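You operate a simulated robot arm through the tools that you are given. There is no shell and no other tool. Be economical: measure what you need, move in short steps, check, and stop when the job is done.

Carry out the task below with a simulated two-armed robot. There is one attempt and no reset: what you move stays moved.

JOB
Hold the round tub on the top of the tile bench steady with one hand and put the funnel in it with the other.
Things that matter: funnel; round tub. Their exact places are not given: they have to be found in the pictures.

It is judged by the outcome, as a careful person would: the job done as asked, and still so three seconds after it is handed in. It fails if anything else is knocked over, pushed out of place, dropped, spilled or broken.

ROBOT AND FRAMES
Two 7-joint arms with two-finger parallel grippers on one trunk, on a base that drives. Base frame: it is fixed to the floor where the robot stands at the start and does not move with it; the origin is under the middle of the robot, x ahead of it, y to its left, z up; the surface under the hand at the start is at about z = 660. Units: mm, rad, N and s.
The left shoulder is at the start at [70, 163, 1311], the right one opposite. With the tool pointing down near the work surface each hand reaches from about 100 to 800 mm from the robot's upright axis, wherever it stands, measured 20 degrees to its own side. Places, roughly: round tub [-2250, 2250, 750]. Payload 3.43 kg a hand.
The TCP of each hand is the grasp point between the finger pads, 34 mm short of the fingertips. In the tool frame z runs along the fingers and y along their closing line. Largest opening 128 mm; finger width 24, thickness 12; the body of the gripper, 48 by 130 mm, starts 96 mm behind the TCP.
Orientation is that of the tool frame in the base frame, as a unit quaternion [x, y, z, w]. With the fingers straight down and closing along the base's y, the tool's x points along the base's -x, its y along +y and its z along -z.

CONTROLS
- The arms move only by the tool apply_moves. It takes "left_deltas", "right_deltas" or both (then of equal length, played together; a hand with none holds still); each is a list of rows, each a list of 3 entries, a list of its own where there are three numbers: the shift along the tool's x, y, z in mm, then the turn, a rotation vector about the tool's x, y, z in degrees, then the gripper command, from -1 (shut) to 1 (fully open), values between in proportion. In form: [[[tx, ty, tz], [wx, wy, wz], fingers], ...]. A call has 1 to 12 rows; each row is the pose to reach, as a shift and turn from the pose commanded when the call began, along the tool's axes at that moment. Rows are played at 5 a second. More than 50 mm and 0.15 rad between two rows, or a gripper value outside its range, and nothing of the call is played. Where a pose cannot be reached the arm comes as near as it can. A force on the tool above 40 N (or 10 N above the force at the start of the call, whichever is more), or a blocked arm, ends the call early, and 0.2 s more pass. Each finger travels about 153 mm/s and halts on what it meets, pressing with about 32 N; the grip force reading is that of the motor and also rises with nothing between the fingers. The clock runs only during rows and for 0.2 s after the last one: add rows that repeat a pose to give the fingers time. The reply holds the time, the measured pose of the TCP, the force on the tool along the base axes, the opening and the grip force, in the units named above and with some noise, with the torque about the TCP (base axes, N m) and any sound that the robot's microphone picked up, and new pictures: "show" is both (left out), scene, wrist or none (wrist: the cameras of the hands that moved).
- Cameras (640 x 400 px; columns grow to the right, rows downward): "scene" is now at [120, -25.4, 1511.7]; the picture's right is [-0.32, -0.95, 0.00], its down [-0.77, 0.26, -0.58] and it looks along [0.55, -0.18, -0.82] (base axes); focal length 266 px, centre (320, 200). "left" rides on the left gripper at [76, 11, -160] in its tool frame; the picture's right is [-0.15, 0.99, 0.00], its down [-0.88, -0.13, -0.46] and it looks along [-0.45, -0.07, 0.89] (tool axes); focal length 234 px, centre (320, 200). "right" rides on the right gripper at [76, -11, -160] in its tool frame; the picture's right is [0.15, 0.99, 0.00], its down [-0.88, 0.13, -0.46] and it looks along [-0.45, 0.07, 0.89] (tool axes); focal length 234 px, centre (320, 200).
- move_column(by): slides the trunk up (or, below 0, down) by that many mm; the arms and the scene camera ride with it, the base frame stays. It gives what a move gives, with no picture.
- base_move(legs): drives the robot by 1 to 6 legs, each [ahead, left, turn to the left] in mm, mm and rad, along the robot's own axes; the way and the turn of a leg run together, so that a leg with both is an arc; at most 1500 mm and 3.142 rad a leg. The arms and the cameras ride along, it lands a little off, and it stops where it bumps. It gives what a move gives, and a new picture of the scene camera.
- turn_head(pan, tilt): turns the head with the scene camera to pan (to the left, within 1.501 rad either way) and tilt (down, from -0.506 to 1.204), counted from straight ahead of the robot. It gives what a move gives, and a new picture of the scene camera.
- point_at(camera, pixels): there is no depth. For up to 12 entries [column, row, z] of the newest picture of that camera ("zoom" is the newest enlarged one), the place [x, y] in the base frame at which the ray of that pixel passes the height z, good to about 2 mm. It takes no simulated time.
- enlarge(camera, box): a new picture of the part [left, top, right, bottom] of that camera's present view, enlarged. It takes no simulated time.
- sign_off(): hands the job in; it is judged then, once.

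Go step by step. Measure first, check grasps and placings, and put right what went wrong. The budget is 80 turns and 260 pictures, counting those below and the enlarged ones. Unless the task says otherwise, let go and move clear before handing in, and close with one line.

The tools are called after "Request:" as name(argument=value, ...) on one line, values as JSON. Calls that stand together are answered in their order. apply_moves: Moves the arms, as the interface text tells. Its arguments: {"type":"object","properties":{"left_deltas":{"type":"array","items":{"type":"array"}},"right_deltas":{"type":"array","items":{"type":"array"}},"show":{"type":"string","enum":["both","scene","wrist","none"]}},"required":[]} The other tools are called the same way: move_column (by) slides the trunk up or down; base_move (legs) drives the base; turn_head (pan, tilt) turns the head that bears the scene camera; point_at (camera, pixels) gives the place at which the rays of pixels pass given heights; enlarge (camera, box) takes an enlarged picture of a part of a camera's view; sign_off () hands the job in.

At the start:

```text
time: 0.0
left_tool_pos: [671.1, 17.1, 888.4]
left_tcp_rot: [0.0, 1.0, 0.0, -0.001]
left_ft_force: [-0.5, -0.5, -0.3]
left_ft_torque: [0.01, 0.01, 0.0]
left_finger_gap: 127.8
left_finger_force: 0.1
right_tool_pos: [323.3, -299.6, 897.3]
right_tcp_rot: [0.0, 1.0, 0.0, 0.0]
right_ft_force: [0.3, 0.3, -0.4]
right_ft_torque: [0.02, 0.03, 0.02]
right_finger_gap: 127.6
right_finger_force: 0.1
trunk travel left (down, up): [-791.0, 149.0]
robot x, y, heading: [-0.1, -1.3, 0.001]
head pan, tilt: [-0.325, 0.955]
```

scene: 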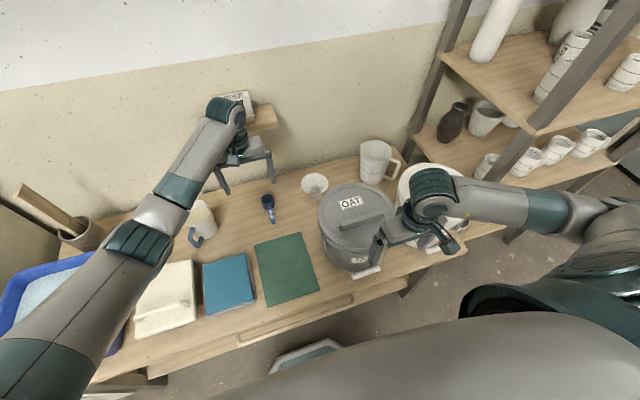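
right: 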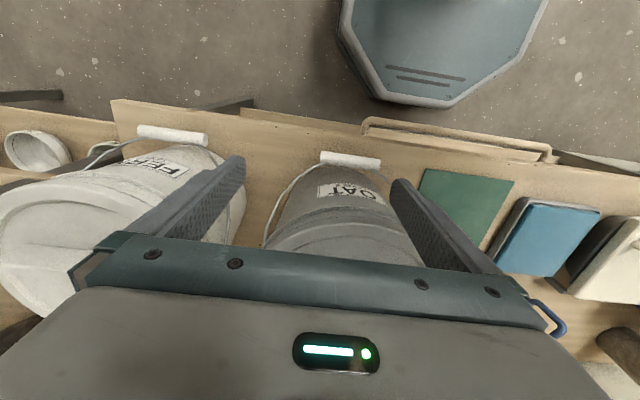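
left: 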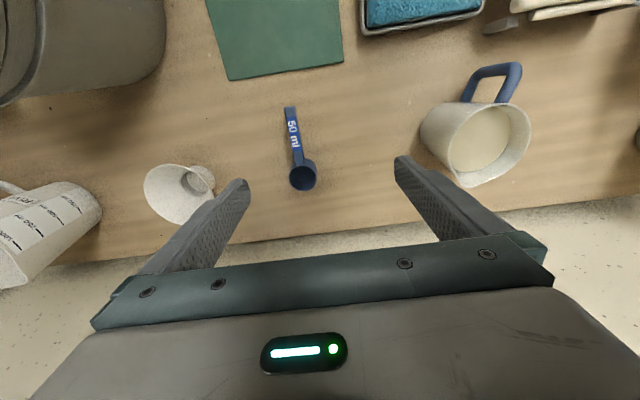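

The scene picture shows a small white funnel-like object at about (314,185), and the left wrist camera shows it at (180,192). I'll enlarge both to identify it.

Request:
enlarge(camera="left", box=[100, 120, 340, 270])

Request:
enlarge(camera="scene", box=[240, 120, 440, 245])

Request:
point_at(camera="left", pixels=[[180, 192, 660], [200, 180, 660], [145, 190, 660], [214, 180, 660], [180, 223, 660], [180, 165, 660]])

Request:
point_at(camera="scene", pixels=[[314, 183, 660], [314, 183, 720], [315, 198, 660], [302, 181, 720], [328, 181, 720]])

```text
2.67 times, centred on (220, 195) of left
```

zoom: 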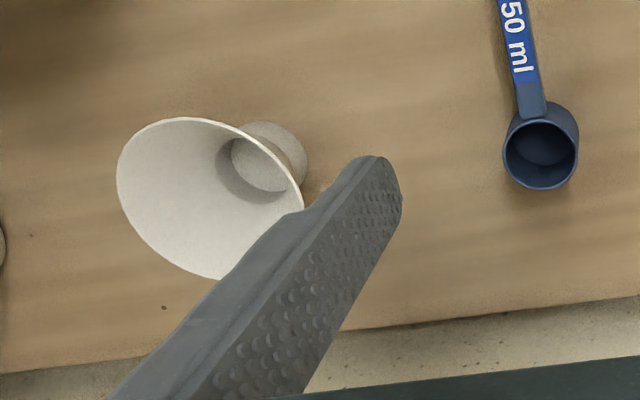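

```text
3.20 times, centred on (340, 182) of scene
```

zoom: 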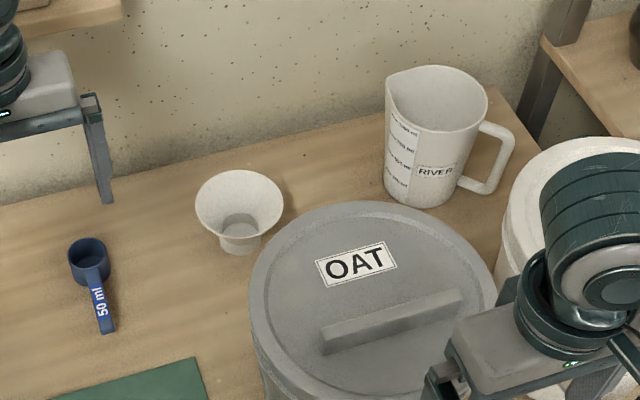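

```text
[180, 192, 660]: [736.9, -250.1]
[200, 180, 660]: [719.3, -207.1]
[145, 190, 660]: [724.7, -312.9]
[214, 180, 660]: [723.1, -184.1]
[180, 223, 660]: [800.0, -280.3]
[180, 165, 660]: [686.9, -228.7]
```

```text
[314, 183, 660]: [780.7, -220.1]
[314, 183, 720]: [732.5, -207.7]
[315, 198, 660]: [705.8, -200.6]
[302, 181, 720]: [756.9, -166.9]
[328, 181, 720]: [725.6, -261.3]
```

The funnel stands spout-down at about (719,-208), with a rim about 100 mm wide at z≈720. Before choosing a grasp I'll try to see the tub by turning the head fully left.

Request:
turn_head(pan=1.5, tilt=0.25)

```text
time: 1.8
left_tool_pos: [671.3, 18.0, 888.4]
left_tcp_rot: [0.0, 1.0, 0.0, 0.0]
left_ft_force: [-0.6, -0.8, 0.2]
left_ft_torque: [0.0, -0.02, 0.02]
left_finger_gap: 128.3
left_finger_force: 0.1
right_tool_pos: [323.1, -299.6, 897.3]
right_tcp_rot: [0.0, 1.0, 0.0, 0.0]
right_ft_force: [0.0, -0.1, 0.3]
right_ft_torque: [0.02, -0.01, 0.02]
right_finger_gap: 128.2
right_finger_force: 0.0
trunk travel left (down, up): [-791.0, 149.0]
robot x, y, heading: [-0.2, 1.7, -0.0]
head pan, tilt: [1.499, 0.25]
```

scene: 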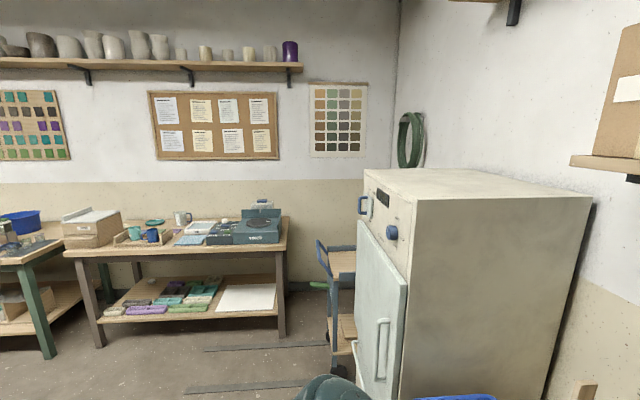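

A bench is at the left edge, with a blue basin at (20,222) and things beside it. I'll enlarge that part.

Request:
enlarge(camera="scene", box=[0, 180, 160, 280])

Request:
point_at(camera="scene", pixels=[[5, 235, 750], [20, 215, 750], [100, 345, 0], [50, 358, 0], [280, 335, 0], [340, 370, 0], [358, 398, 0], [60, 240, 700]])

```text
4.00 times, centred on (80, 230) of scene
```

zoom: 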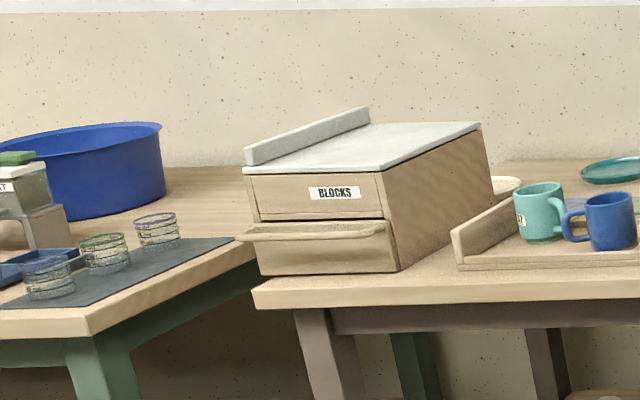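

```text
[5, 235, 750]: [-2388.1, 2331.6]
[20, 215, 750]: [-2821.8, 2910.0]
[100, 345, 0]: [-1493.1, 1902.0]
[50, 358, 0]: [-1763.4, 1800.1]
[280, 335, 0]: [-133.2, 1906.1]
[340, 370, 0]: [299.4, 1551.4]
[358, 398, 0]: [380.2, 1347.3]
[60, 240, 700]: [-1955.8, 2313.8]
```

The green-legged bench is the tile bench, and its near corner is around (-1800,1800). The tub isn't identifiable from here, so I'll pick the funnel up first and look back at it to measure the clearances.

Request:
turn_head(pan=-0.3, tilt=0.8)

```text
time: 3.6
left_tool_pos: [672.5, 17.3, 887.6]
left_tcp_rot: [0.0, 1.0, 0.001, 0.0]
left_ft_force: [-0.7, 0.7, 0.6]
left_ft_torque: [0.0, -0.02, 0.03]
left_finger_gap: 127.8
left_finger_force: 0.0
right_tool_pos: [324.0, -300.1, 897.0]
right_tcp_rot: [0.0, 1.0, 0.0, 0.0]
right_ft_force: [1.0, -0.4, 0.0]
right_ft_torque: [-0.01, 0.01, 0.0]
right_finger_gap: 128.1
right_finger_force: 0.1
trunk travel left (down, up): [-791.0, 149.0]
robot x, y, heading: [2.6, 0.4, -0.002]
head pan, tilt: [-0.3, 0.799]
```

scene: 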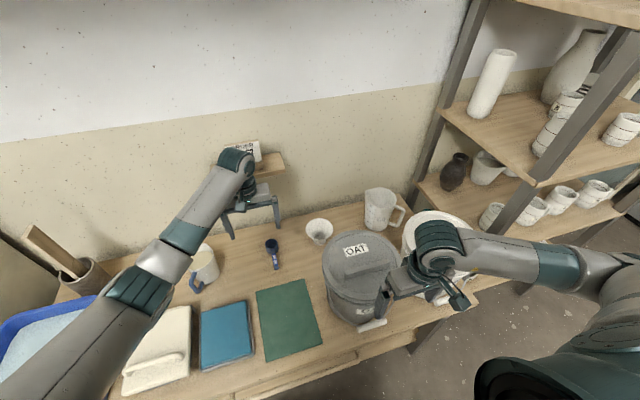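

Request:
point_at(camera="scene", pixels=[[323, 258, 800], [323, 258, 860], [360, 231, 800], [360, 231, 860], [400, 250, 860], [355, 325, 660], [330, 300, 660], [319, 231, 720], [319, 243, 660], [380, 195, 800], [364, 222, 660]])

Request:
point_at(camera="left", pixels=[[165, 0, 860], [165, 50, 860], [165, 50, 660], [150, 82, 660], [150, 82, 800], [0, 105, 660], [0, 105, 860]])

Request:
enlarge(camera="scene", box=[240, 170, 440, 340])

Request:
enlarge(camera="left", box=[0, 0, 320, 200])

```text
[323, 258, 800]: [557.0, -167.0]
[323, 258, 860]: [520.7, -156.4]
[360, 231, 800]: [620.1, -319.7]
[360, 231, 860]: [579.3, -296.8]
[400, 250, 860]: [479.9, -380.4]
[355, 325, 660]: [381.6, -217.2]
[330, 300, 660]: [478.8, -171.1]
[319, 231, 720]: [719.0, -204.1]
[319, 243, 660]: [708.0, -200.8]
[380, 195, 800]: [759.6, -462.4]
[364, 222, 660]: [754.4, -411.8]
```

```text
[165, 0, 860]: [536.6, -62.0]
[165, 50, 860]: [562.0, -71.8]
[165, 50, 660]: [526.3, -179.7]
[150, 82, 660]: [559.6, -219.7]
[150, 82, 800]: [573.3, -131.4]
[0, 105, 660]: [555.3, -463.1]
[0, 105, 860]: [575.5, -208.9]
```

```text
2.35 times, centred on (340, 255) of scene
```

zoom: 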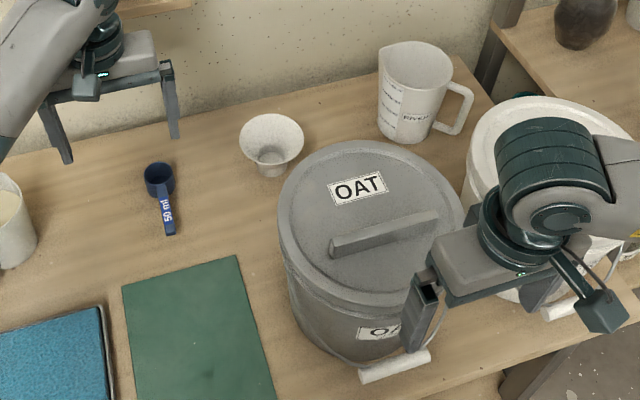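

```text
2.00 times, centred on (160, 100) of left
```

zoom: 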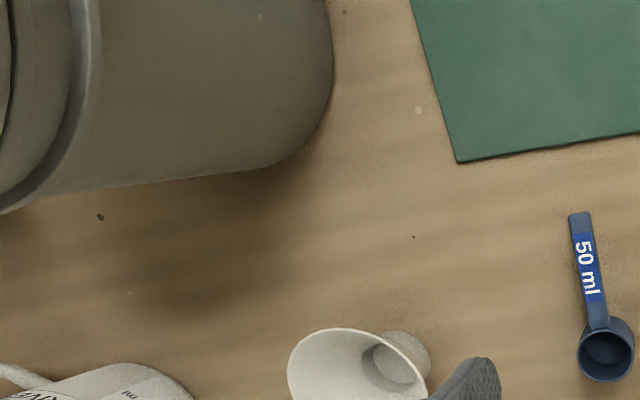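

The bin's rear side ends at x≈580, so there is room behind it around the funnel at (719,-206). I'll raise the right hand and bring it high over the funnel.

Request:
apply_moves(right_deltas=[[[0, 0, -45], [0, 0, 0], 1], [[0, 0, -80], [0, 0, 0], 1], [[-45, 11, -80], [0, 0, 0], 1], [[-90, 22, -80], [0, 0, 0], 1], [[-135, 33, -80], [0, 0, 0], 1], [[-180, 43, -80], [0, 0, 0], 1], [[-225, 54, -80], [0, 0, 0], 1], [[-270, 65, -80], [0, 0, 0], 1], [[-315, 75, -80], [0, 0, 0], 1], [[-355, 85, -80], [0, 0, 0], 1], [[-395, 94, -60], [0, 0, 0], 1], [[-395, 94, -40], [0, 0, 0], 1]])

```text
time: 6.2
left_tool_pos: [671.3, 15.1, 887.1]
left_tcp_rot: [0.0, 1.0, 0.001, 0.0]
left_ft_force: [-0.2, 0.1, 0.1]
left_ft_torque: [0.0, 0.02, 0.03]
left_finger_gap: 127.9
left_finger_force: 0.1
right_tool_pos: [719.3, -206.5, 936.8]
right_tcp_rot: [0.0, 1.0, 0.0, 0.0]
right_ft_force: [-0.2, 0.8, 0.3]
right_ft_torque: [0.0, 0.0, 0.02]
right_finger_gap: 128.0
right_finger_force: 0.0
right hand out of reach, approached as far as the arm can: row 1, 2
trunk travel left (down, up): [-791.0, 149.0]
robot x, y, heading: [-1.4, 0.2, -0.0]
head pan, tilt: [-0.3, 0.799]
```

scene: 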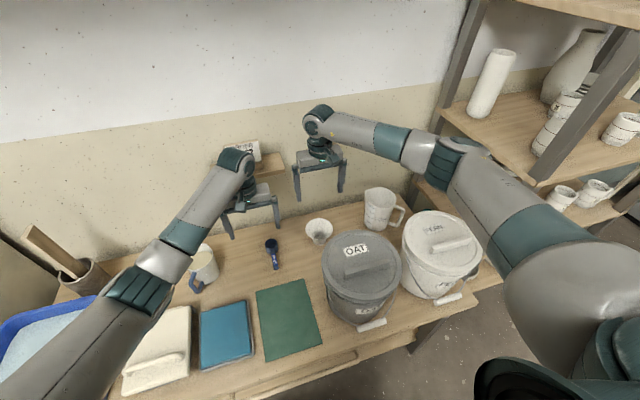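
right: 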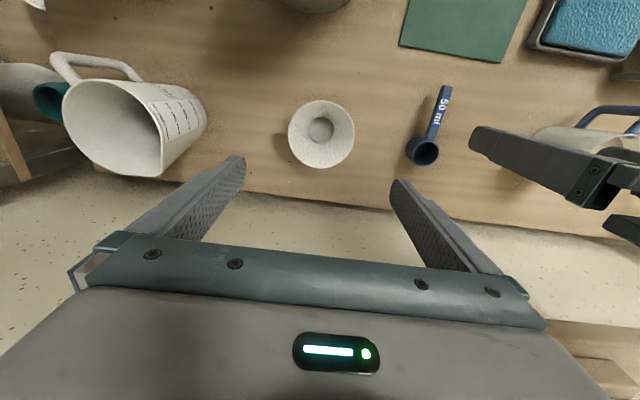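

Request:
enlarge(camera="right", box=[260, 80, 388, 180])

Request:
point_at(camera="right", pixels=[[321, 134, 720], [287, 134, 720], [355, 134, 720], [321, 100, 720], [321, 168, 720], [320, 129, 660]])

```text
4.00 times, centred on (324, 130) of right
```

zoom: 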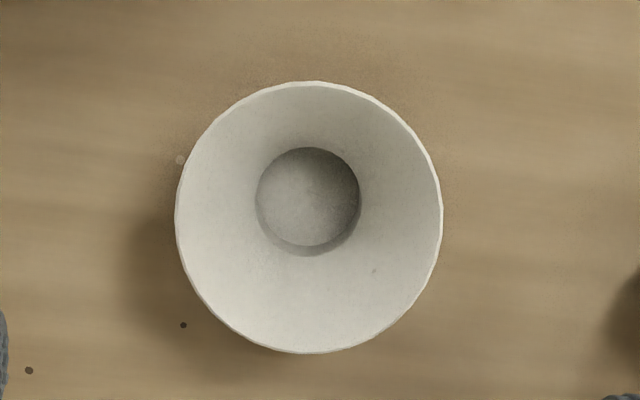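

```text
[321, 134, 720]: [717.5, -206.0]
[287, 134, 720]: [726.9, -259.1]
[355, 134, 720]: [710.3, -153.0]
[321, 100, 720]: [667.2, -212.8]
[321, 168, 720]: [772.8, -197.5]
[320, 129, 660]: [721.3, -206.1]
```

The rim measures about 105 mm and is centred at (717.5,-206), which leaves about 11 mm clearance per side for the open fingers. I'll descend to just above the rim and check.

Request:
apply_moves(right_deltas=[[[1, 0, 40], [0, 0, 0], 1], [[2, 0, 80], [0, 0, 0], 1], [[2, 0, 120], [0, 0, 0], 1], [[2, 0, 160], [0, 0, 0], 1], [[2, 0, 168], [0, 0, 0], 1]])

Request:
enlarge(camera="right", box=[180, 80, 460, 255])

```text
time: 7.4
left_tool_pos: [672.2, 16.6, 888.4]
left_tcp_rot: [0.001, 1.0, -0.001, -0.001]
left_ft_force: [-0.3, -0.3, -0.2]
left_ft_torque: [0.01, 0.03, -0.02]
left_finger_gap: 128.2
left_finger_force: 0.0
right_tool_pos: [716.1, -205.3, 769.6]
right_tcp_rot: [0.0, 1.0, 0.0, 0.0]
right_ft_force: [0.3, 0.0, -0.2]
right_ft_torque: [0.01, -0.02, 0.0]
right_finger_gap: 128.0
right_finger_force: 0.1
trunk travel left (down, up): [-791.0, 149.0]
robot x, y, heading: [-1.6, -4.0, -0.001]
head pan, tilt: [-0.3, 0.799]
```

scene: 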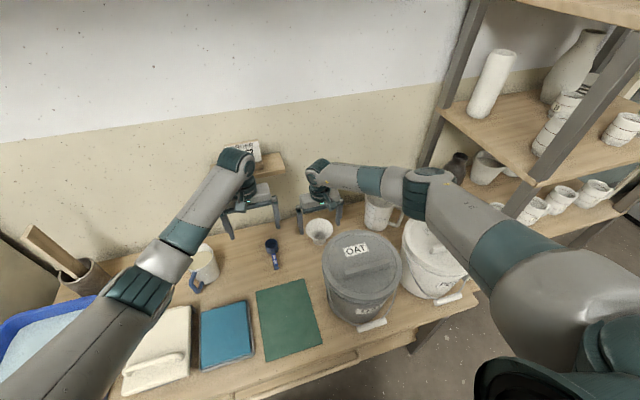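
right: 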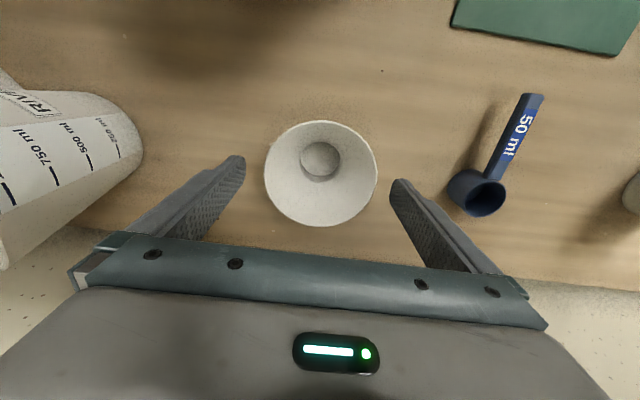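

```text
2.29 times, centred on (320, 168) of right
```

zoom: 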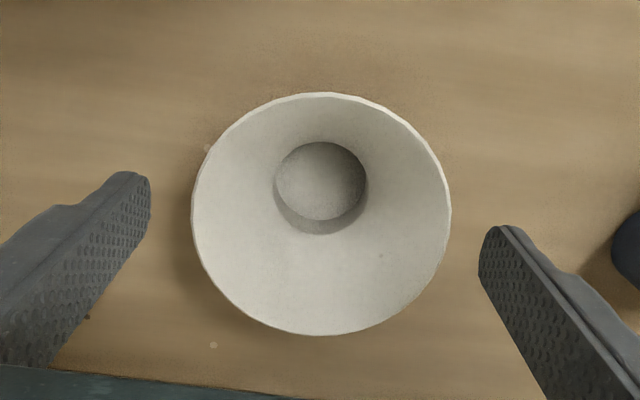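

Request:
point_at(camera="right", pixels=[[321, 174, 720], [321, 174, 710], [264, 174, 720], [378, 174, 720], [264, 174, 710], [378, 174, 710]])

```text
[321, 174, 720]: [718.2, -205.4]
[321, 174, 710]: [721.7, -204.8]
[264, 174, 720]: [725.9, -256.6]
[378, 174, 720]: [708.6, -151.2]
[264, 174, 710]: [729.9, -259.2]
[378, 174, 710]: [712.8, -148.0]
```

The measurements agree: rim z≈720, centre (718,-205), Ø106. I'll lower so the tips sit about 14 mm below the rim, then close.

Request:
apply_moves(right_deltas=[[[-2, 0, 15], [0, 0, 0], 1], [[-2, 0, 31], [0, 0, 0], 1], [[-2, 0, 31], [0, 0, 0], 1], [[-2, 0, 31], [0, 0, 0], -1], [[-2, 0, 31], [0, 0, 0], -1], [[-2, 0, 31], [0, 0, 0], -1], [[-2, 0, 31], [0, 0, 0], -1]], show="wrist")

```text
time: 9.0
left_tool_pos: [672.4, 16.2, 887.1]
left_tcp_rot: [0.0, 1.0, 0.0, 0.0]
left_ft_force: [0.1, -0.6, 0.1]
left_ft_torque: [-0.03, 0.0, 0.01]
left_finger_gap: 128.3
left_finger_force: 0.0
right_tool_pos: [719.2, -207.5, 738.9]
right_tcp_rot: [0.0, 1.0, 0.0, 0.0]
right_ft_force: [-0.4, 0.6, -0.2]
right_ft_torque: [0.01, 0.0, 0.0]
right_finger_gap: 101.5
right_finger_force: 31.7
trunk travel left (down, up): [-791.0, 149.0]
robot x, y, heading: [-3.8, -0.1, -0.003]
head pan, tilt: [-0.3, 0.799]
```

right: 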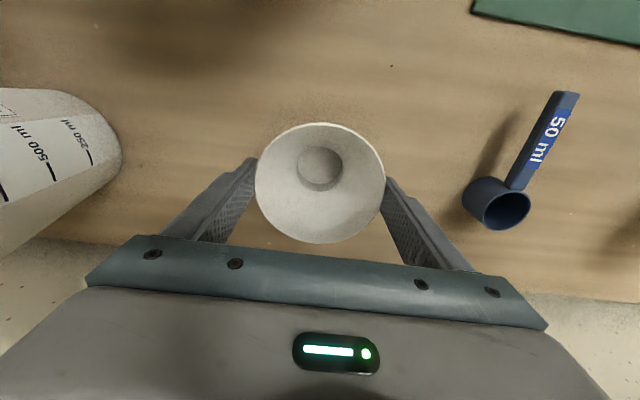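

The fingers halted at a 101.5 mm gap on the rim. I'll lift and check the hold.

Request:
apply_moves(right_deltas=[[[0, 0, -20], [0, 0, 0], -1], [[0, 0, -40], [0, 0, 0], -1], [[0, 0, -80], [0, 0, 0], -1], [[0, 0, -120], [0, 0, 0], -1], [[0, 0, -160], [0, 0, 0], -1], [[0, 0, -200], [0, 0, 0], -1], [[0, 0, -200], [0, 0, 0], -1]])

```text
time: 10.6
left_tool_pos: [671.2, 17.0, 887.9]
left_tcp_rot: [0.0, 1.0, 0.0, 0.001]
left_ft_force: [0.6, 0.2, 0.7]
left_ft_torque: [0.0, 0.03, 0.02]
left_finger_gap: 128.0
left_finger_force: 0.0
right_tool_pos: [719.7, -206.7, 939.0]
right_tcp_rot: [0.0, 1.0, 0.0, 0.0]
right_ft_force: [0.3, -0.4, -1.5]
right_ft_torque: [0.0, 0.0, 0.04]
right_finger_gap: 101.6
right_finger_force: 32.3
trunk travel left (down, up): [-791.0, 149.0]
robot x, y, heading: [-2.0, 1.4, -0.001]
head pan, tilt: [-0.3, 0.799]
```

scene: 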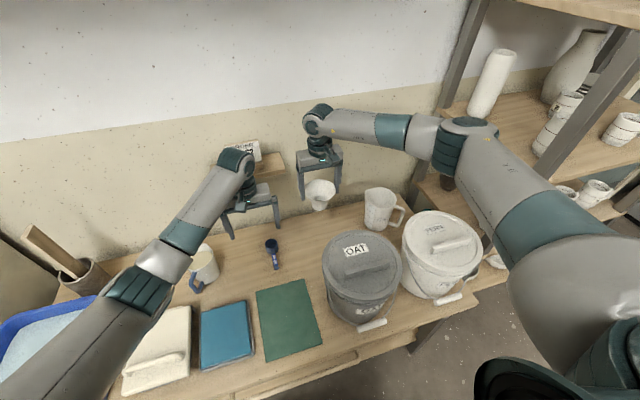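
right: 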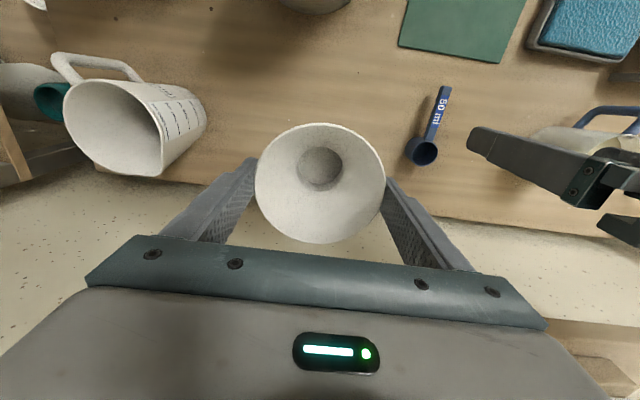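

The funnel is held, with no slip in the gap and a weight of about 1.5 N. I'll raise the trunk and back away from the bench.

Request:
move_column(by=100)

Request:
base_move(legs=[[-450, 0, 0]])

```text
time: 11.9
left_tool_pos: [672.1, 17.1, 987.6]
left_tcp_rot: [0.0, 1.0, -0.001, 0.0]
left_ft_force: [0.1, -0.3, 0.2]
left_ft_torque: [0.01, 0.0, 0.01]
left_finger_gap: 128.0
left_finger_force: 0.1
right_tool_pos: [718.6, -206.9, 1038.6]
right_tcp_rot: [0.001, 1.0, 0.001, 0.0]
right_ft_force: [0.0, 0.2, -0.5]
right_ft_torque: [0.01, -0.04, 0.03]
right_finger_gap: 101.6
right_finger_force: 32.2
trunk travel left (down, up): [-891.0, 49.0]
robot x, y, heading: [-0.8, -0.9, 0.002]
head pan, tilt: [-0.3, 0.799]
```

```text
time: 14.7
left_tool_pos: [222.9, 15.0, 987.5]
left_tcp_rot: [0.003, 1.0, 0.0, -0.002]
left_ft_force: [-0.5, 0.0, -0.5]
left_ft_torque: [-0.03, -0.03, -0.02]
left_finger_gap: 128.1
left_finger_force: 0.0
right_tool_pos: [268.3, -208.2, 1039.1]
right_tcp_rot: [0.003, 1.0, 0.0, -0.002]
right_ft_force: [0.4, -0.7, -0.6]
right_ft_torque: [-0.01, 0.01, -0.01]
right_finger_gap: 101.7
right_finger_force: 31.5
trunk travel left (down, up): [-891.0, 49.0]
robot x, y, heading: [-451.9, -0.4, -0.009]
head pan, tilt: [-0.3, 0.799]
```

scene: 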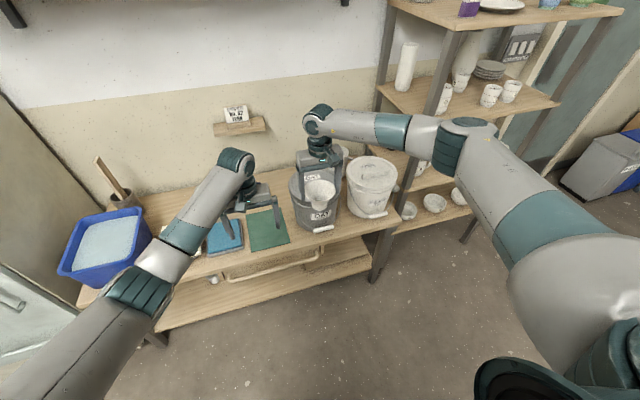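

Clear of the bench. Next I'll draw both hands closer to the body before turning.

Request:
apply_moves(right_deltas=[[[45, 0, 0], [0, 0, 0], -1], [[90, 0, 0], [0, 0, 0], -1], [[135, -5, 0], [0, 0, 0], -1], [[180, -10, 0], [0, 0, 0], -1], [[225, -15, 0], [0, 0, 0], -1], [[270, -20, 0], [0, 0, 0], -1], [[300, -25, 0], [0, 0, 0], -1]], left_deltas=[[[40, 15, 0], [0, 0, 0], 1], [[80, 30, 0], [0, 0, 0], 1], [[120, 50, 0], [0, 0, 0], 1], [[160, 70, 0], [0, 0, 0], 1], [[200, 90, 0], [0, 0, 0], 1], [[230, 110, 0], [0, 0, 0], 1], [[260, 130, 0], [0, 0, 0], 1]], show="none")

Request:
turn_head(pan=1.45, tilt=0.4)

```text
time: 16.3
left_tool_pos: [-41.7, 146.5, 988.1]
left_tcp_rot: [0.003, 1.0, 0.0, 0.002]
left_ft_force: [0.3, 0.2, 0.3]
left_ft_torque: [0.0, -0.05, -0.05]
left_finger_gap: 127.9
left_finger_force: 0.1
right_tool_pos: [-34.3, -231.8, 1041.0]
right_tcp_rot: [0.004, 1.0, -0.001, 0.0]
right_ft_force: [-0.4, 0.3, 0.2]
right_ft_torque: [0.02, -0.03, -0.01]
right_finger_gap: 101.4
right_finger_force: 32.1
trunk travel left (down, up): [-891.0, 49.0]
robot x, y, heading: [-453.2, 3.3, -0.007]
head pan, tilt: [-0.3, 0.799]
```

```text
time: 18.0
left_tool_pos: [-36.8, 145.2, 985.6]
left_tcp_rot: [0.002, 1.0, 0.0, 0.001]
left_ft_force: [0.2, -0.9, -0.3]
left_ft_torque: [-0.02, -0.02, 0.0]
left_finger_gap: 127.9
left_finger_force: 0.1
right_tool_pos: [-33.2, -230.1, 1038.7]
right_tcp_rot: [0.003, 1.0, 0.0, 0.001]
right_ft_force: [-0.1, 0.9, -0.3]
right_ft_torque: [0.0, 0.0, 0.01]
right_finger_gap: 101.3
right_finger_force: 31.9
trunk travel left (down, up): [-891.0, 49.0]
robot x, y, heading: [-450.5, 0.1, -0.004]
head pan, tilt: [1.45, 0.4]
```

scene: 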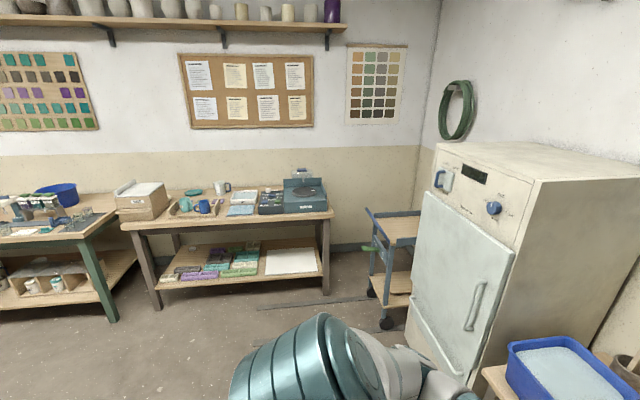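

The floor is clear. I'll turn 1.57 left on the spot, then look toward the tile bench on the left.

Request:
base_move(legs=[[0, 0, 1.57]])

Request:
turn_head(pan=0.7, tilt=0.35)

Request:
enlarge(camera="scene", box=[200, 150, 440, 300])

```text
time: 22.3
left_tool_pos: [-603.8, 410.7, 986.6]
left_tcp_rot: [0.711, -0.703, 0.0, 0.0]
left_ft_force: [0.4, 0.3, 0.3]
left_ft_torque: [0.0, 0.02, -0.01]
left_finger_gap: 128.2
left_finger_force: 0.2
right_tool_pos: [-225.5, 423.2, 1040.6]
right_tcp_rot: [0.712, -0.702, 0.0, 0.0]
right_ft_force: [-0.5, -0.7, 0.6]
right_ft_torque: [0.0, -0.01, 0.02]
right_finger_gap: 101.4
right_finger_force: 31.6
trunk travel left (down, up): [-891.0, 49.0]
robot x, y, heading: [-454.7, -1.8, 1.584]
head pan, tilt: [1.45, 0.4]
```

scene: 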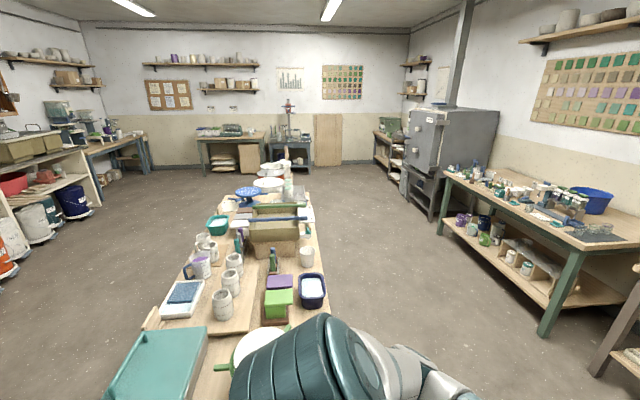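

```text
time: 23.4
left_tool_pos: [-604.5, 409.3, 987.5]
left_tcp_rot: [0.712, -0.702, 0.001, 0.0]
left_ft_force: [0.3, 0.1, -0.9]
left_ft_torque: [0.02, -0.02, 0.02]
left_finger_gap: 128.0
left_finger_force: 0.0
right_tool_pos: [-226.0, 423.3, 1039.9]
right_tcp_rot: [0.712, -0.702, 0.0, -0.001]
right_ft_force: [-0.1, -0.1, -1.0]
right_ft_torque: [-0.02, 0.01, 0.02]
right_finger_gap: 101.5
right_finger_force: 31.6
trunk travel left (down, up): [-891.0, 49.0]
robot x, y, heading: [-451.8, -1.2, 1.585]
head pan, tilt: [0.7, 0.351]
```

scene: 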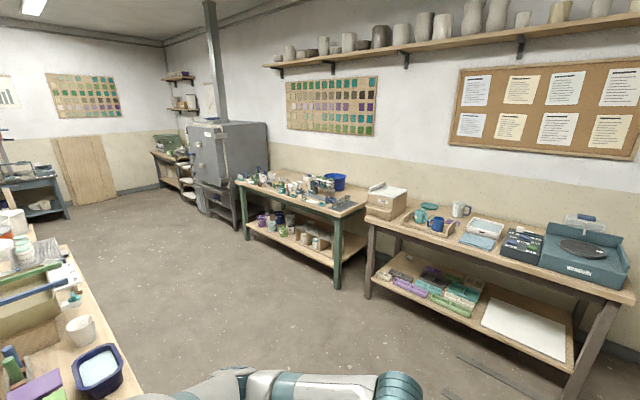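

```text
2.67 times, centred on (320, 225) of scene
```

zoom: 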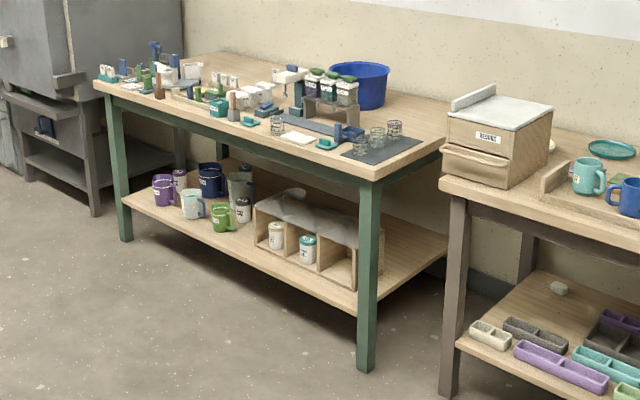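

Request:
point_at(camera="scene", pixels=[[140, 392, 720], [68, 250, 720], [30, 228, 720], [338, 288, 0], [357, 203, 700], [243, 240, 0], [236, 182, 700], [367, 297, 0], [278, 197, 700], [337, 188, 700], [311, 189, 720]])

Request:
enlarge(camera="scene", box=[230, 155, 390, 255])

```text
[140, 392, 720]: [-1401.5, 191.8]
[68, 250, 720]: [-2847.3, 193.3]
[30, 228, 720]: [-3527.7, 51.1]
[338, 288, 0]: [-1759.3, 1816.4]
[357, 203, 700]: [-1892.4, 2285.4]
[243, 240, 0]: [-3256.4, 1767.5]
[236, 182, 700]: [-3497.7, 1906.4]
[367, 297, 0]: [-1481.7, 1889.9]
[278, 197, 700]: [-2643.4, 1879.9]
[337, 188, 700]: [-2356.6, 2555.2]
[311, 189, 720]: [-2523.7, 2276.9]
```

```text
4.00 times, centred on (310, 205) of scene
```

zoom: 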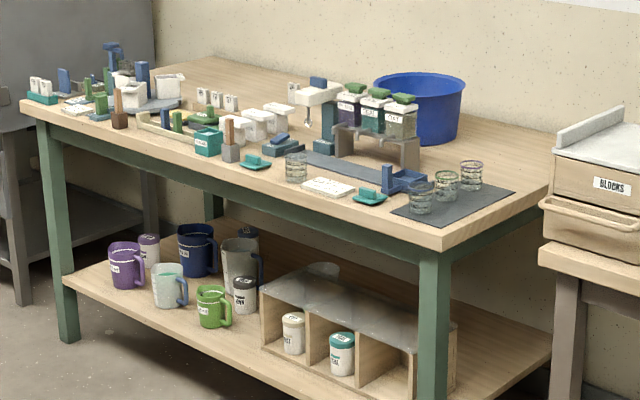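

The large blue tub, at about (338,185) in the scene and near (-2300,2450), is the round tub. I'll drive along the free floor to stand in front of it at some distance.

Request:
base_move(legs=[[1050, 0, -0.014], [0, 1000, 0], [0, 800, 0]])

Request:
turn_head(pan=0.0, tilt=0.45)

Request:
enlarge(camera="scene", box=[200, 60, 440, 210])

```text
time: 37.5
left_tool_pos: [-2393.5, 1479.1, 987.6]
left_tcp_rot: [-0.701, 0.713, 0.0, -0.001]
left_ft_force: [-0.3, -0.1, -0.8]
left_ft_torque: [0.0, -0.02, 0.04]
left_finger_gap: 127.8
left_finger_force: 0.1
right_tool_pos: [-2016.6, 1478.0, 1038.6]
right_tcp_rot: [-0.701, 0.713, 0.0, 0.0]
right_ft_force: [-0.4, -0.2, 0.0]
right_ft_torque: [-0.01, 0.01, 0.0]
right_finger_gap: 101.3
right_finger_force: 31.8
trunk travel left (down, up): [-891.0, 49.0]
robot x, y, heading: [-2257.5, 1066.9, 1.55]
head pan, tilt: [0.7, 0.351]
```

scene: 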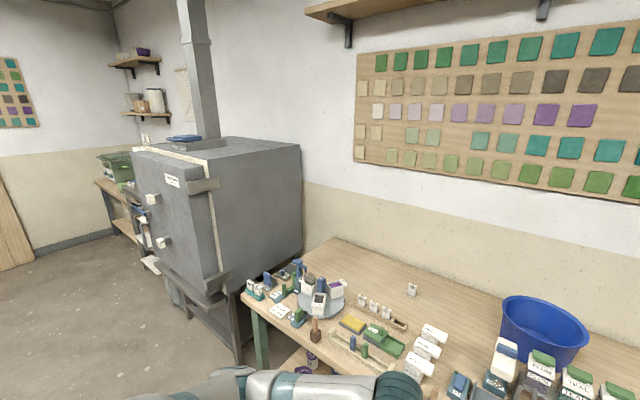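

```text
time: 38.5
left_tool_pos: [-2395.3, 1479.2, 987.6]
left_tcp_rot: [-0.701, 0.713, 0.0, 0.0]
left_ft_force: [-0.6, 0.2, 0.3]
left_ft_torque: [0.01, 0.0, -0.03]
left_finger_gap: 128.2
left_finger_force: 0.0
right_tool_pos: [-2016.8, 1479.8, 1039.3]
right_tcp_rot: [-0.701, 0.713, 0.0, 0.0]
right_ft_force: [-0.2, -0.1, -1.3]
right_ft_torque: [0.01, 0.0, 0.01]
right_finger_gap: 101.0
right_finger_force: 31.8
trunk travel left (down, up): [-891.0, 49.0]
robot x, y, heading: [-2256.1, 1068.8, 1.553]
head pan, tilt: [0.0, 0.45]
```

scene: 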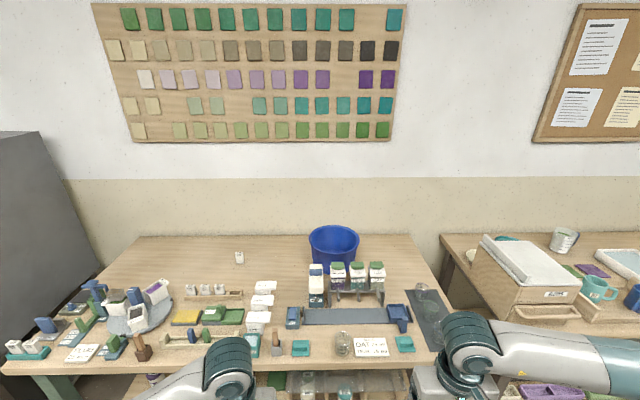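

```text
2.67 times, centred on (320, 135) of scene
```

zoom: 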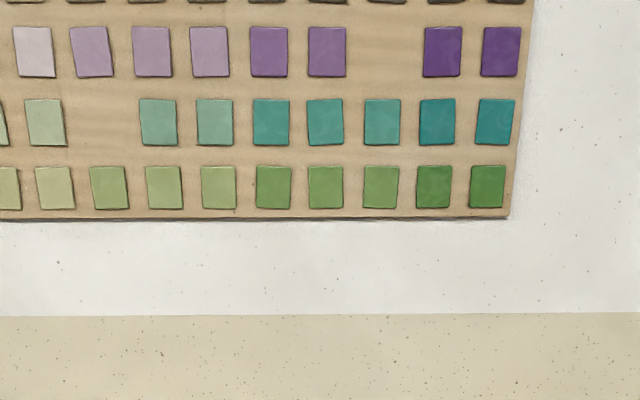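

Request:
enlarge(camera="scene", box=[240, 215, 440, 345])

Request:
point_at(camera="scene", pixels=[[334, 240, 860], [334, 240, 820], [309, 240, 820], [359, 240, 820], [334, 227, 820], [334, 254, 820], [334, 262, 700], [330, 292, 800], [300, 357, 700], [440, 348, 700], [358, 300, 720], [398, 236, 700]])

```text
3.08 times, centred on (340, 280) of scene
```

zoom: 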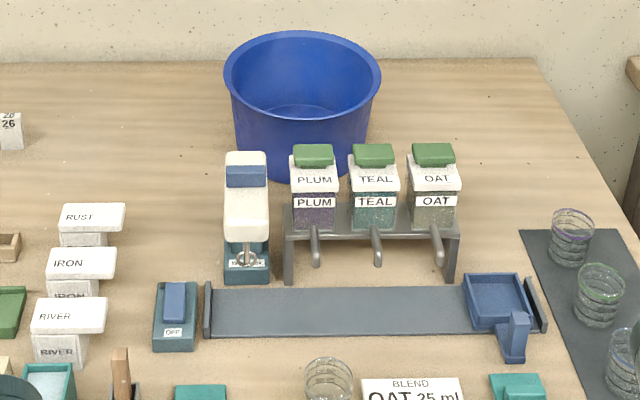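

```text
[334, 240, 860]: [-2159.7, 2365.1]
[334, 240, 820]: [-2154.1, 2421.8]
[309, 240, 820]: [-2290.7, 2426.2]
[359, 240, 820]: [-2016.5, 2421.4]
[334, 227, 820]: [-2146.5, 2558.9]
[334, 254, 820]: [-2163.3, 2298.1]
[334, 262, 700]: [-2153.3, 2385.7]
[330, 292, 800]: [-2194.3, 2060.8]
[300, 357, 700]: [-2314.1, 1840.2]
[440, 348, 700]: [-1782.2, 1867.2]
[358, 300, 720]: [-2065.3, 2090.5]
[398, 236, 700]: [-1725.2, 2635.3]
```

The tub is empty, with its rim centre near (-2155,2400) and a diameter of about 280. A jar rack and a device stand in front of it. I'll go 280 closer and look again, for triangulation and standoff.

Request:
base_move(legs=[[280, -90, 0.02]])

Request:
enlarge(camera="scene", box=[220, 200, 460, 350])

```text
time: 40.5
left_tool_pos: [-2310.8, 1753.1, 987.7]
left_tcp_rot: [0.707, -0.707, 0.0, 0.0]
left_ft_force: [0.4, -0.7, 0.2]
left_ft_torque: [0.04, 0.01, 0.01]
left_finger_gap: 127.8
left_finger_force: 0.1
right_tool_pos: [-1933.7, 1758.5, 1039.2]
right_tcp_rot: [-0.707, 0.707, 0.0, 0.0]
right_ft_force: [0.3, -0.4, -0.7]
right_ft_torque: [0.0, 0.0, 0.01]
right_finger_gap: 101.0
right_finger_force: 32.4
trunk travel left (down, up): [-891.0, 49.0]
robot x, y, heading: [-2166.9, 1340.7, 1.57]
head pan, tilt: [0.0, 0.45]
```

scene: 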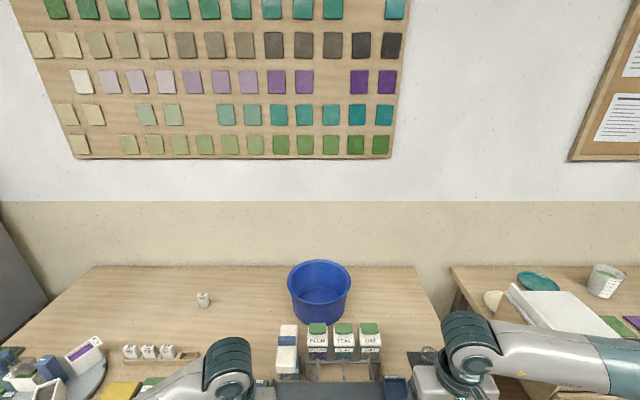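

```text
2.67 times, centred on (340, 275) of scene
```

zoom: 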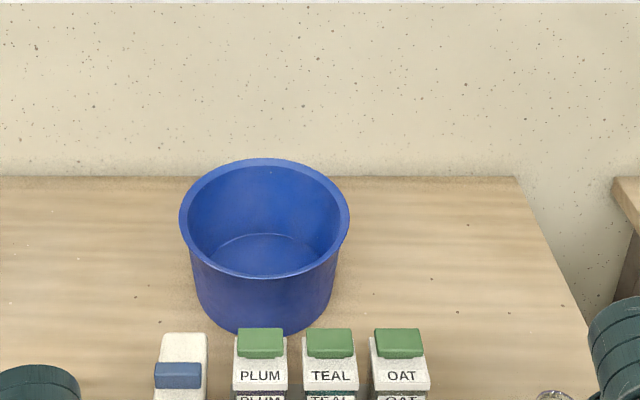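

Request:
point_at(camera="scene", pixels=[[319, 282, 820], [319, 282, 860], [319, 282, 780], [319, 304.6, 820], [319, 259.6, 820], [319, 326, 700], [319, 326, 660], [287.5, 282, 820], [351, 282, 820], [319, 266, 700], [317, 327, 860], [372, 355, 700]])

```text
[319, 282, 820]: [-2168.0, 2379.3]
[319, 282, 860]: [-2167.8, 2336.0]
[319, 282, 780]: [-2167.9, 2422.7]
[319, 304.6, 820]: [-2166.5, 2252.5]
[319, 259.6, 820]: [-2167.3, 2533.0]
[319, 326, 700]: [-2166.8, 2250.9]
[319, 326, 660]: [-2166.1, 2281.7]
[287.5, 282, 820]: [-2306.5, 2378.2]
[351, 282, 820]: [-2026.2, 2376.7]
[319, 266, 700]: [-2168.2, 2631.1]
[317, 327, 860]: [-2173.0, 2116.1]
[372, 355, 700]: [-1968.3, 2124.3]
```

Request:
enlarge(camera="left", box=[0, 0, 640, 400])

Request:
enlarge(camera="right", box=[0, 0, 640, 400])

Request:
turn_head(pan=0.0, tilt=0.95)

```text
1.00 times, centred on (320, 200) of left (not enlarged: the box is as wide or as high as the picture)
```

zoom: 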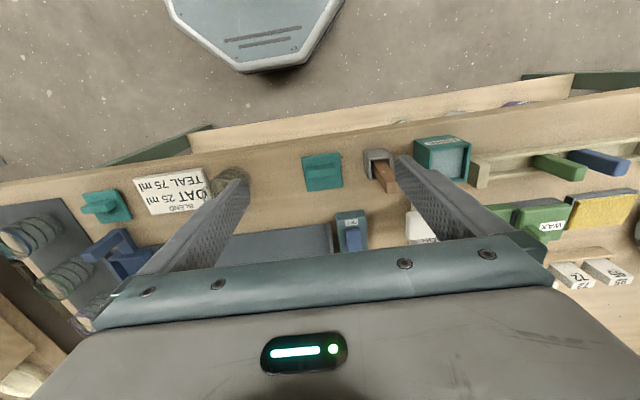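

```text
1.00 times, centred on (320, 200) of right (not enlarged: the box is as wide or as high as the picture)
```

zoom: 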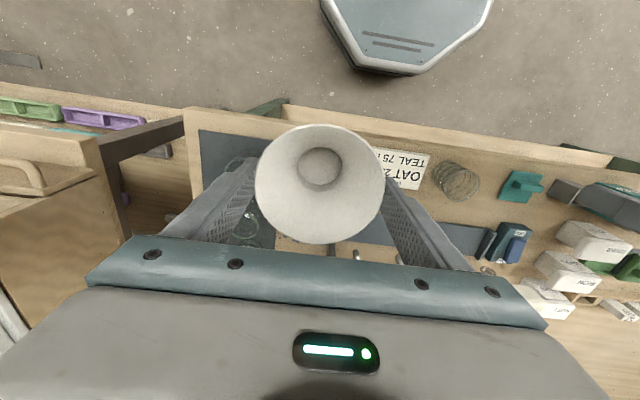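

```text
time: 41.5
left_tool_pos: [-2311.1, 1752.9, 987.0]
left_tcp_rot: [-0.707, 0.707, 0.0, 0.0]
left_ft_force: [0.7, -0.3, 0.4]
left_ft_torque: [0.03, -0.03, 0.02]
left_finger_gap: 128.3
left_finger_force: 0.0
right_tool_pos: [-1934.1, 1759.6, 1040.3]
right_tcp_rot: [-0.707, 0.707, 0.0, 0.0]
right_ft_force: [1.1, -0.6, 0.2]
right_ft_torque: [-0.01, 0.02, 0.0]
right_finger_gap: 100.8
right_finger_force: 32.2
trunk travel left (down, up): [-891.0, 49.0]
robot x, y, heading: [-2163.4, 1342.4, 1.567]
head pan, tilt: [0.0, 0.949]
```

scene: 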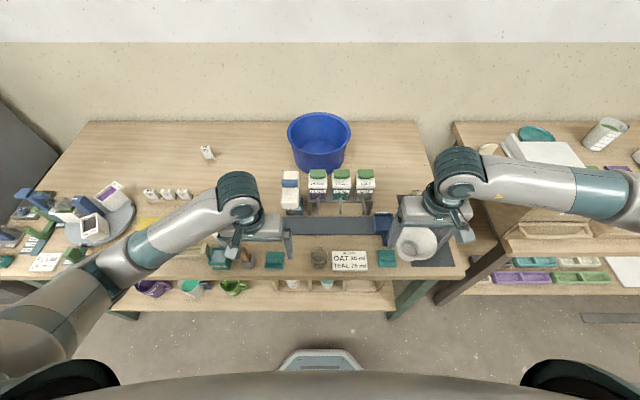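

Request:
point_at(camera="scene", pixels=[[350, 260, 660], [350, 260, 700], [350, 260, 740], [274, 259, 700], [315, 280, 700], [320, 352, 0], [320, 352, 200], [290, 370, 300], [319, 130, 820], [319, 130, 900]])

Request:
point_at(camera="left", pixels=[[172, 190, 660], [172, 190, 700], [172, 190, 740], [322, 172, 700], [322, 172, 740], [300, 145, 700]])

Request:
enlarge(camera="scene", box=[240, 90, 420, 230])

```text
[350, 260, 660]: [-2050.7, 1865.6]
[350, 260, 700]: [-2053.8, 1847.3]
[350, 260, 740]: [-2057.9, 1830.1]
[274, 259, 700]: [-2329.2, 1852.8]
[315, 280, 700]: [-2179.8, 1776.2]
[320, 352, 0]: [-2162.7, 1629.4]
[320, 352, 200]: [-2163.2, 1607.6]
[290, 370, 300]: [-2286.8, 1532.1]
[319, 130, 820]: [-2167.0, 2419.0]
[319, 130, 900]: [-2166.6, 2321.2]
```

```text
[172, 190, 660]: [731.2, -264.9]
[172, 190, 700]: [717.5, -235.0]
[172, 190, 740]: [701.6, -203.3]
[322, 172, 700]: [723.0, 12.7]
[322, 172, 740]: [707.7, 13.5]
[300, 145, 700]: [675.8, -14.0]
```

```text
2.86 times, centred on (330, 160) of scene
```

zoom: 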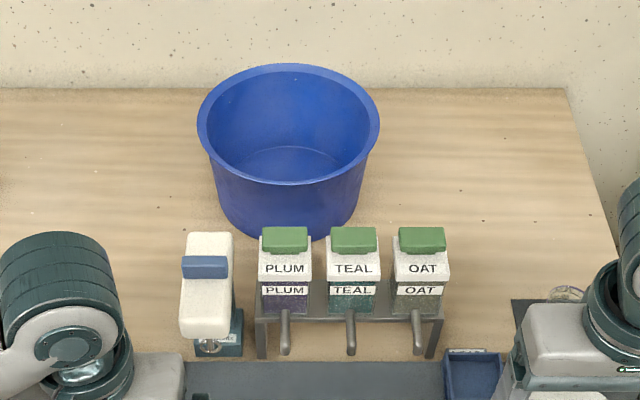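

By combining the left wrist view (card at (172,190)) with the scene view (card at (350,260)), I find the bench top at z≈800. I'll now query the tub points at suitable heights.

Request:
point_at(camera="scene", pixels=[[318.8, 174, 800], [318.8, 133.4, 950], [318.8, 112.7, 950], [318.8, 154.7, 950], [287, 133.4, 950], [350.7, 133.4, 950], [318.8, 140, 800], [318.8, 152, 800], [317, 170, 930], [289, 172, 900], [340, 203, 880], [319, 122, 800]])

Request:
point_at(camera="scene", pixels=[[315, 280, 800], [397, 317, 0], [320, 352, 100], [283, 370, 250], [356, 370, 250]])

```text
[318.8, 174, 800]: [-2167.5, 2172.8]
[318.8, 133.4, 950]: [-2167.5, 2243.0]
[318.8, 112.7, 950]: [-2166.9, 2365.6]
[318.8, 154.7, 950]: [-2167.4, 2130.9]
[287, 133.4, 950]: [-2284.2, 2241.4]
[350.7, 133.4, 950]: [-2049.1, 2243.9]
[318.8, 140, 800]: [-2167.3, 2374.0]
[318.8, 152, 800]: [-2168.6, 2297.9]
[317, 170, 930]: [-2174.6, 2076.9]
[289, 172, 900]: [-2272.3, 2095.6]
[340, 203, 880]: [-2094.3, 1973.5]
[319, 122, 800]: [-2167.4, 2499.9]
```

```text
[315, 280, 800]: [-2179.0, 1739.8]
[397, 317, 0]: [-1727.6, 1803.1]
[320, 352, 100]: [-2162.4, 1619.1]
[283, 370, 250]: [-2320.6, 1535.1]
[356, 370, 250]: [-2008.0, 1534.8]
```

Tub estimate: floor on the bench at z≈800, rim at z≈925, Ø≈240, centre (-2167,2272). The robot needs to be nearer, so I'll drive 115 ahead. That puts the base front at y≈1735, about at the bench edge.

Request:
base_move(legs=[[115, 0, 0]])

Request:
enlarge(camera="scene", box=[240, 110, 420, 250])

```text
time: 42.7
left_tool_pos: [-2310.0, 1865.5, 987.5]
left_tcp_rot: [0.707, -0.707, 0.0, 0.001]
left_ft_force: [0.2, 0.3, -0.2]
left_ft_torque: [0.03, 0.0, -0.01]
left_finger_gap: 128.1
left_finger_force: 0.0
right_tool_pos: [-1933.5, 1872.3, 1039.5]
right_tcp_rot: [0.708, -0.706, 0.0, 0.0]
right_ft_force: [-0.1, -0.1, 0.1]
right_ft_torque: [0.05, 0.01, -0.01]
right_finger_gap: 100.8
right_finger_force: 32.3
trunk travel left (down, up): [-891.0, 49.0]
robot x, y, heading: [-2165.7, 1451.7, 1.572]
head pan, tilt: [0.0, 0.949]
```

scene: 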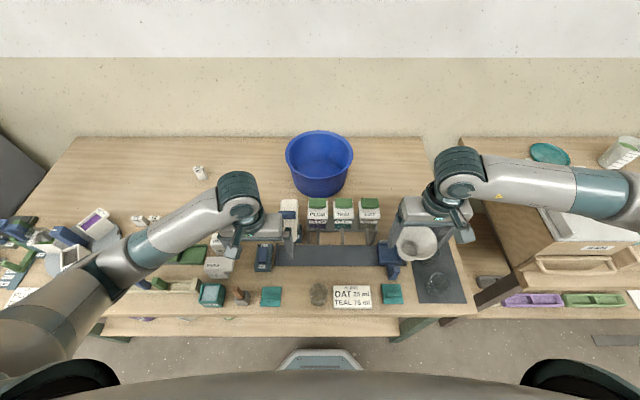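

```text
2.86 times, centred on (330, 180) of scene
```

zoom: 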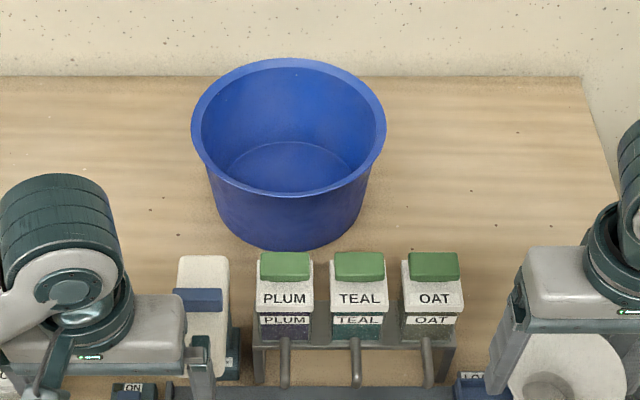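

Now I'll raise the left hand and move it forward over the front of the tub to measure with its camera.

Request:
apply_moves(left_deltas=[[[-10, 0, -40], [0, 0, 0], 1], [[-40, 0, -75], [0, 0, 0], 1], [[-85, -3, -85], [0, 0, 0], 1], [[-130, -6, -85], [0, 0, 0], 1], [[-175, -9, -85], [0, 0, 0], 1], [[-220, -12, -85], [0, 0, 0], 1], [[-265, -15, -85], [0, 0, 0], 1], [[-300, -18, -85], [0, 0, 0], 1], [[-300, -18, -85], [0, 0, 0], 1]])

```text
time: 44.7
left_tool_pos: [-2293.7, 2166.5, 1072.2]
left_tcp_rot: [-0.707, 0.707, 0.0, 0.0]
left_ft_force: [-0.2, 0.7, 0.1]
left_ft_torque: [-0.02, 0.0, 0.03]
left_finger_gap: 128.1
left_finger_force: 0.1
right_tool_pos: [-1934.5, 1872.6, 1039.1]
right_tcp_rot: [0.708, -0.706, 0.0, 0.0]
right_ft_force: [0.2, 0.0, 0.5]
right_ft_torque: [0.0, -0.01, -0.02]
right_finger_gap: 101.2
right_finger_force: 32.2
trunk travel left (down, up): [-891.0, 49.0]
robot x, y, heading: [-2166.8, 1455.2, 1.573]
head pan, tilt: [0.0, 0.949]
```

scene: 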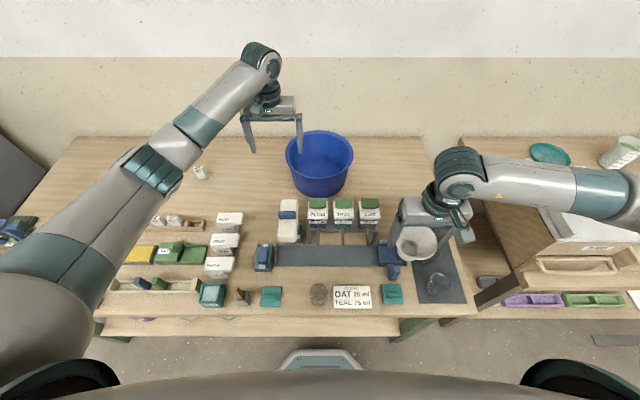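
left: 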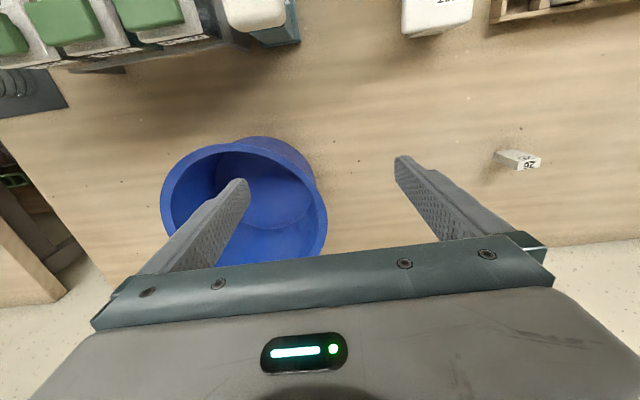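

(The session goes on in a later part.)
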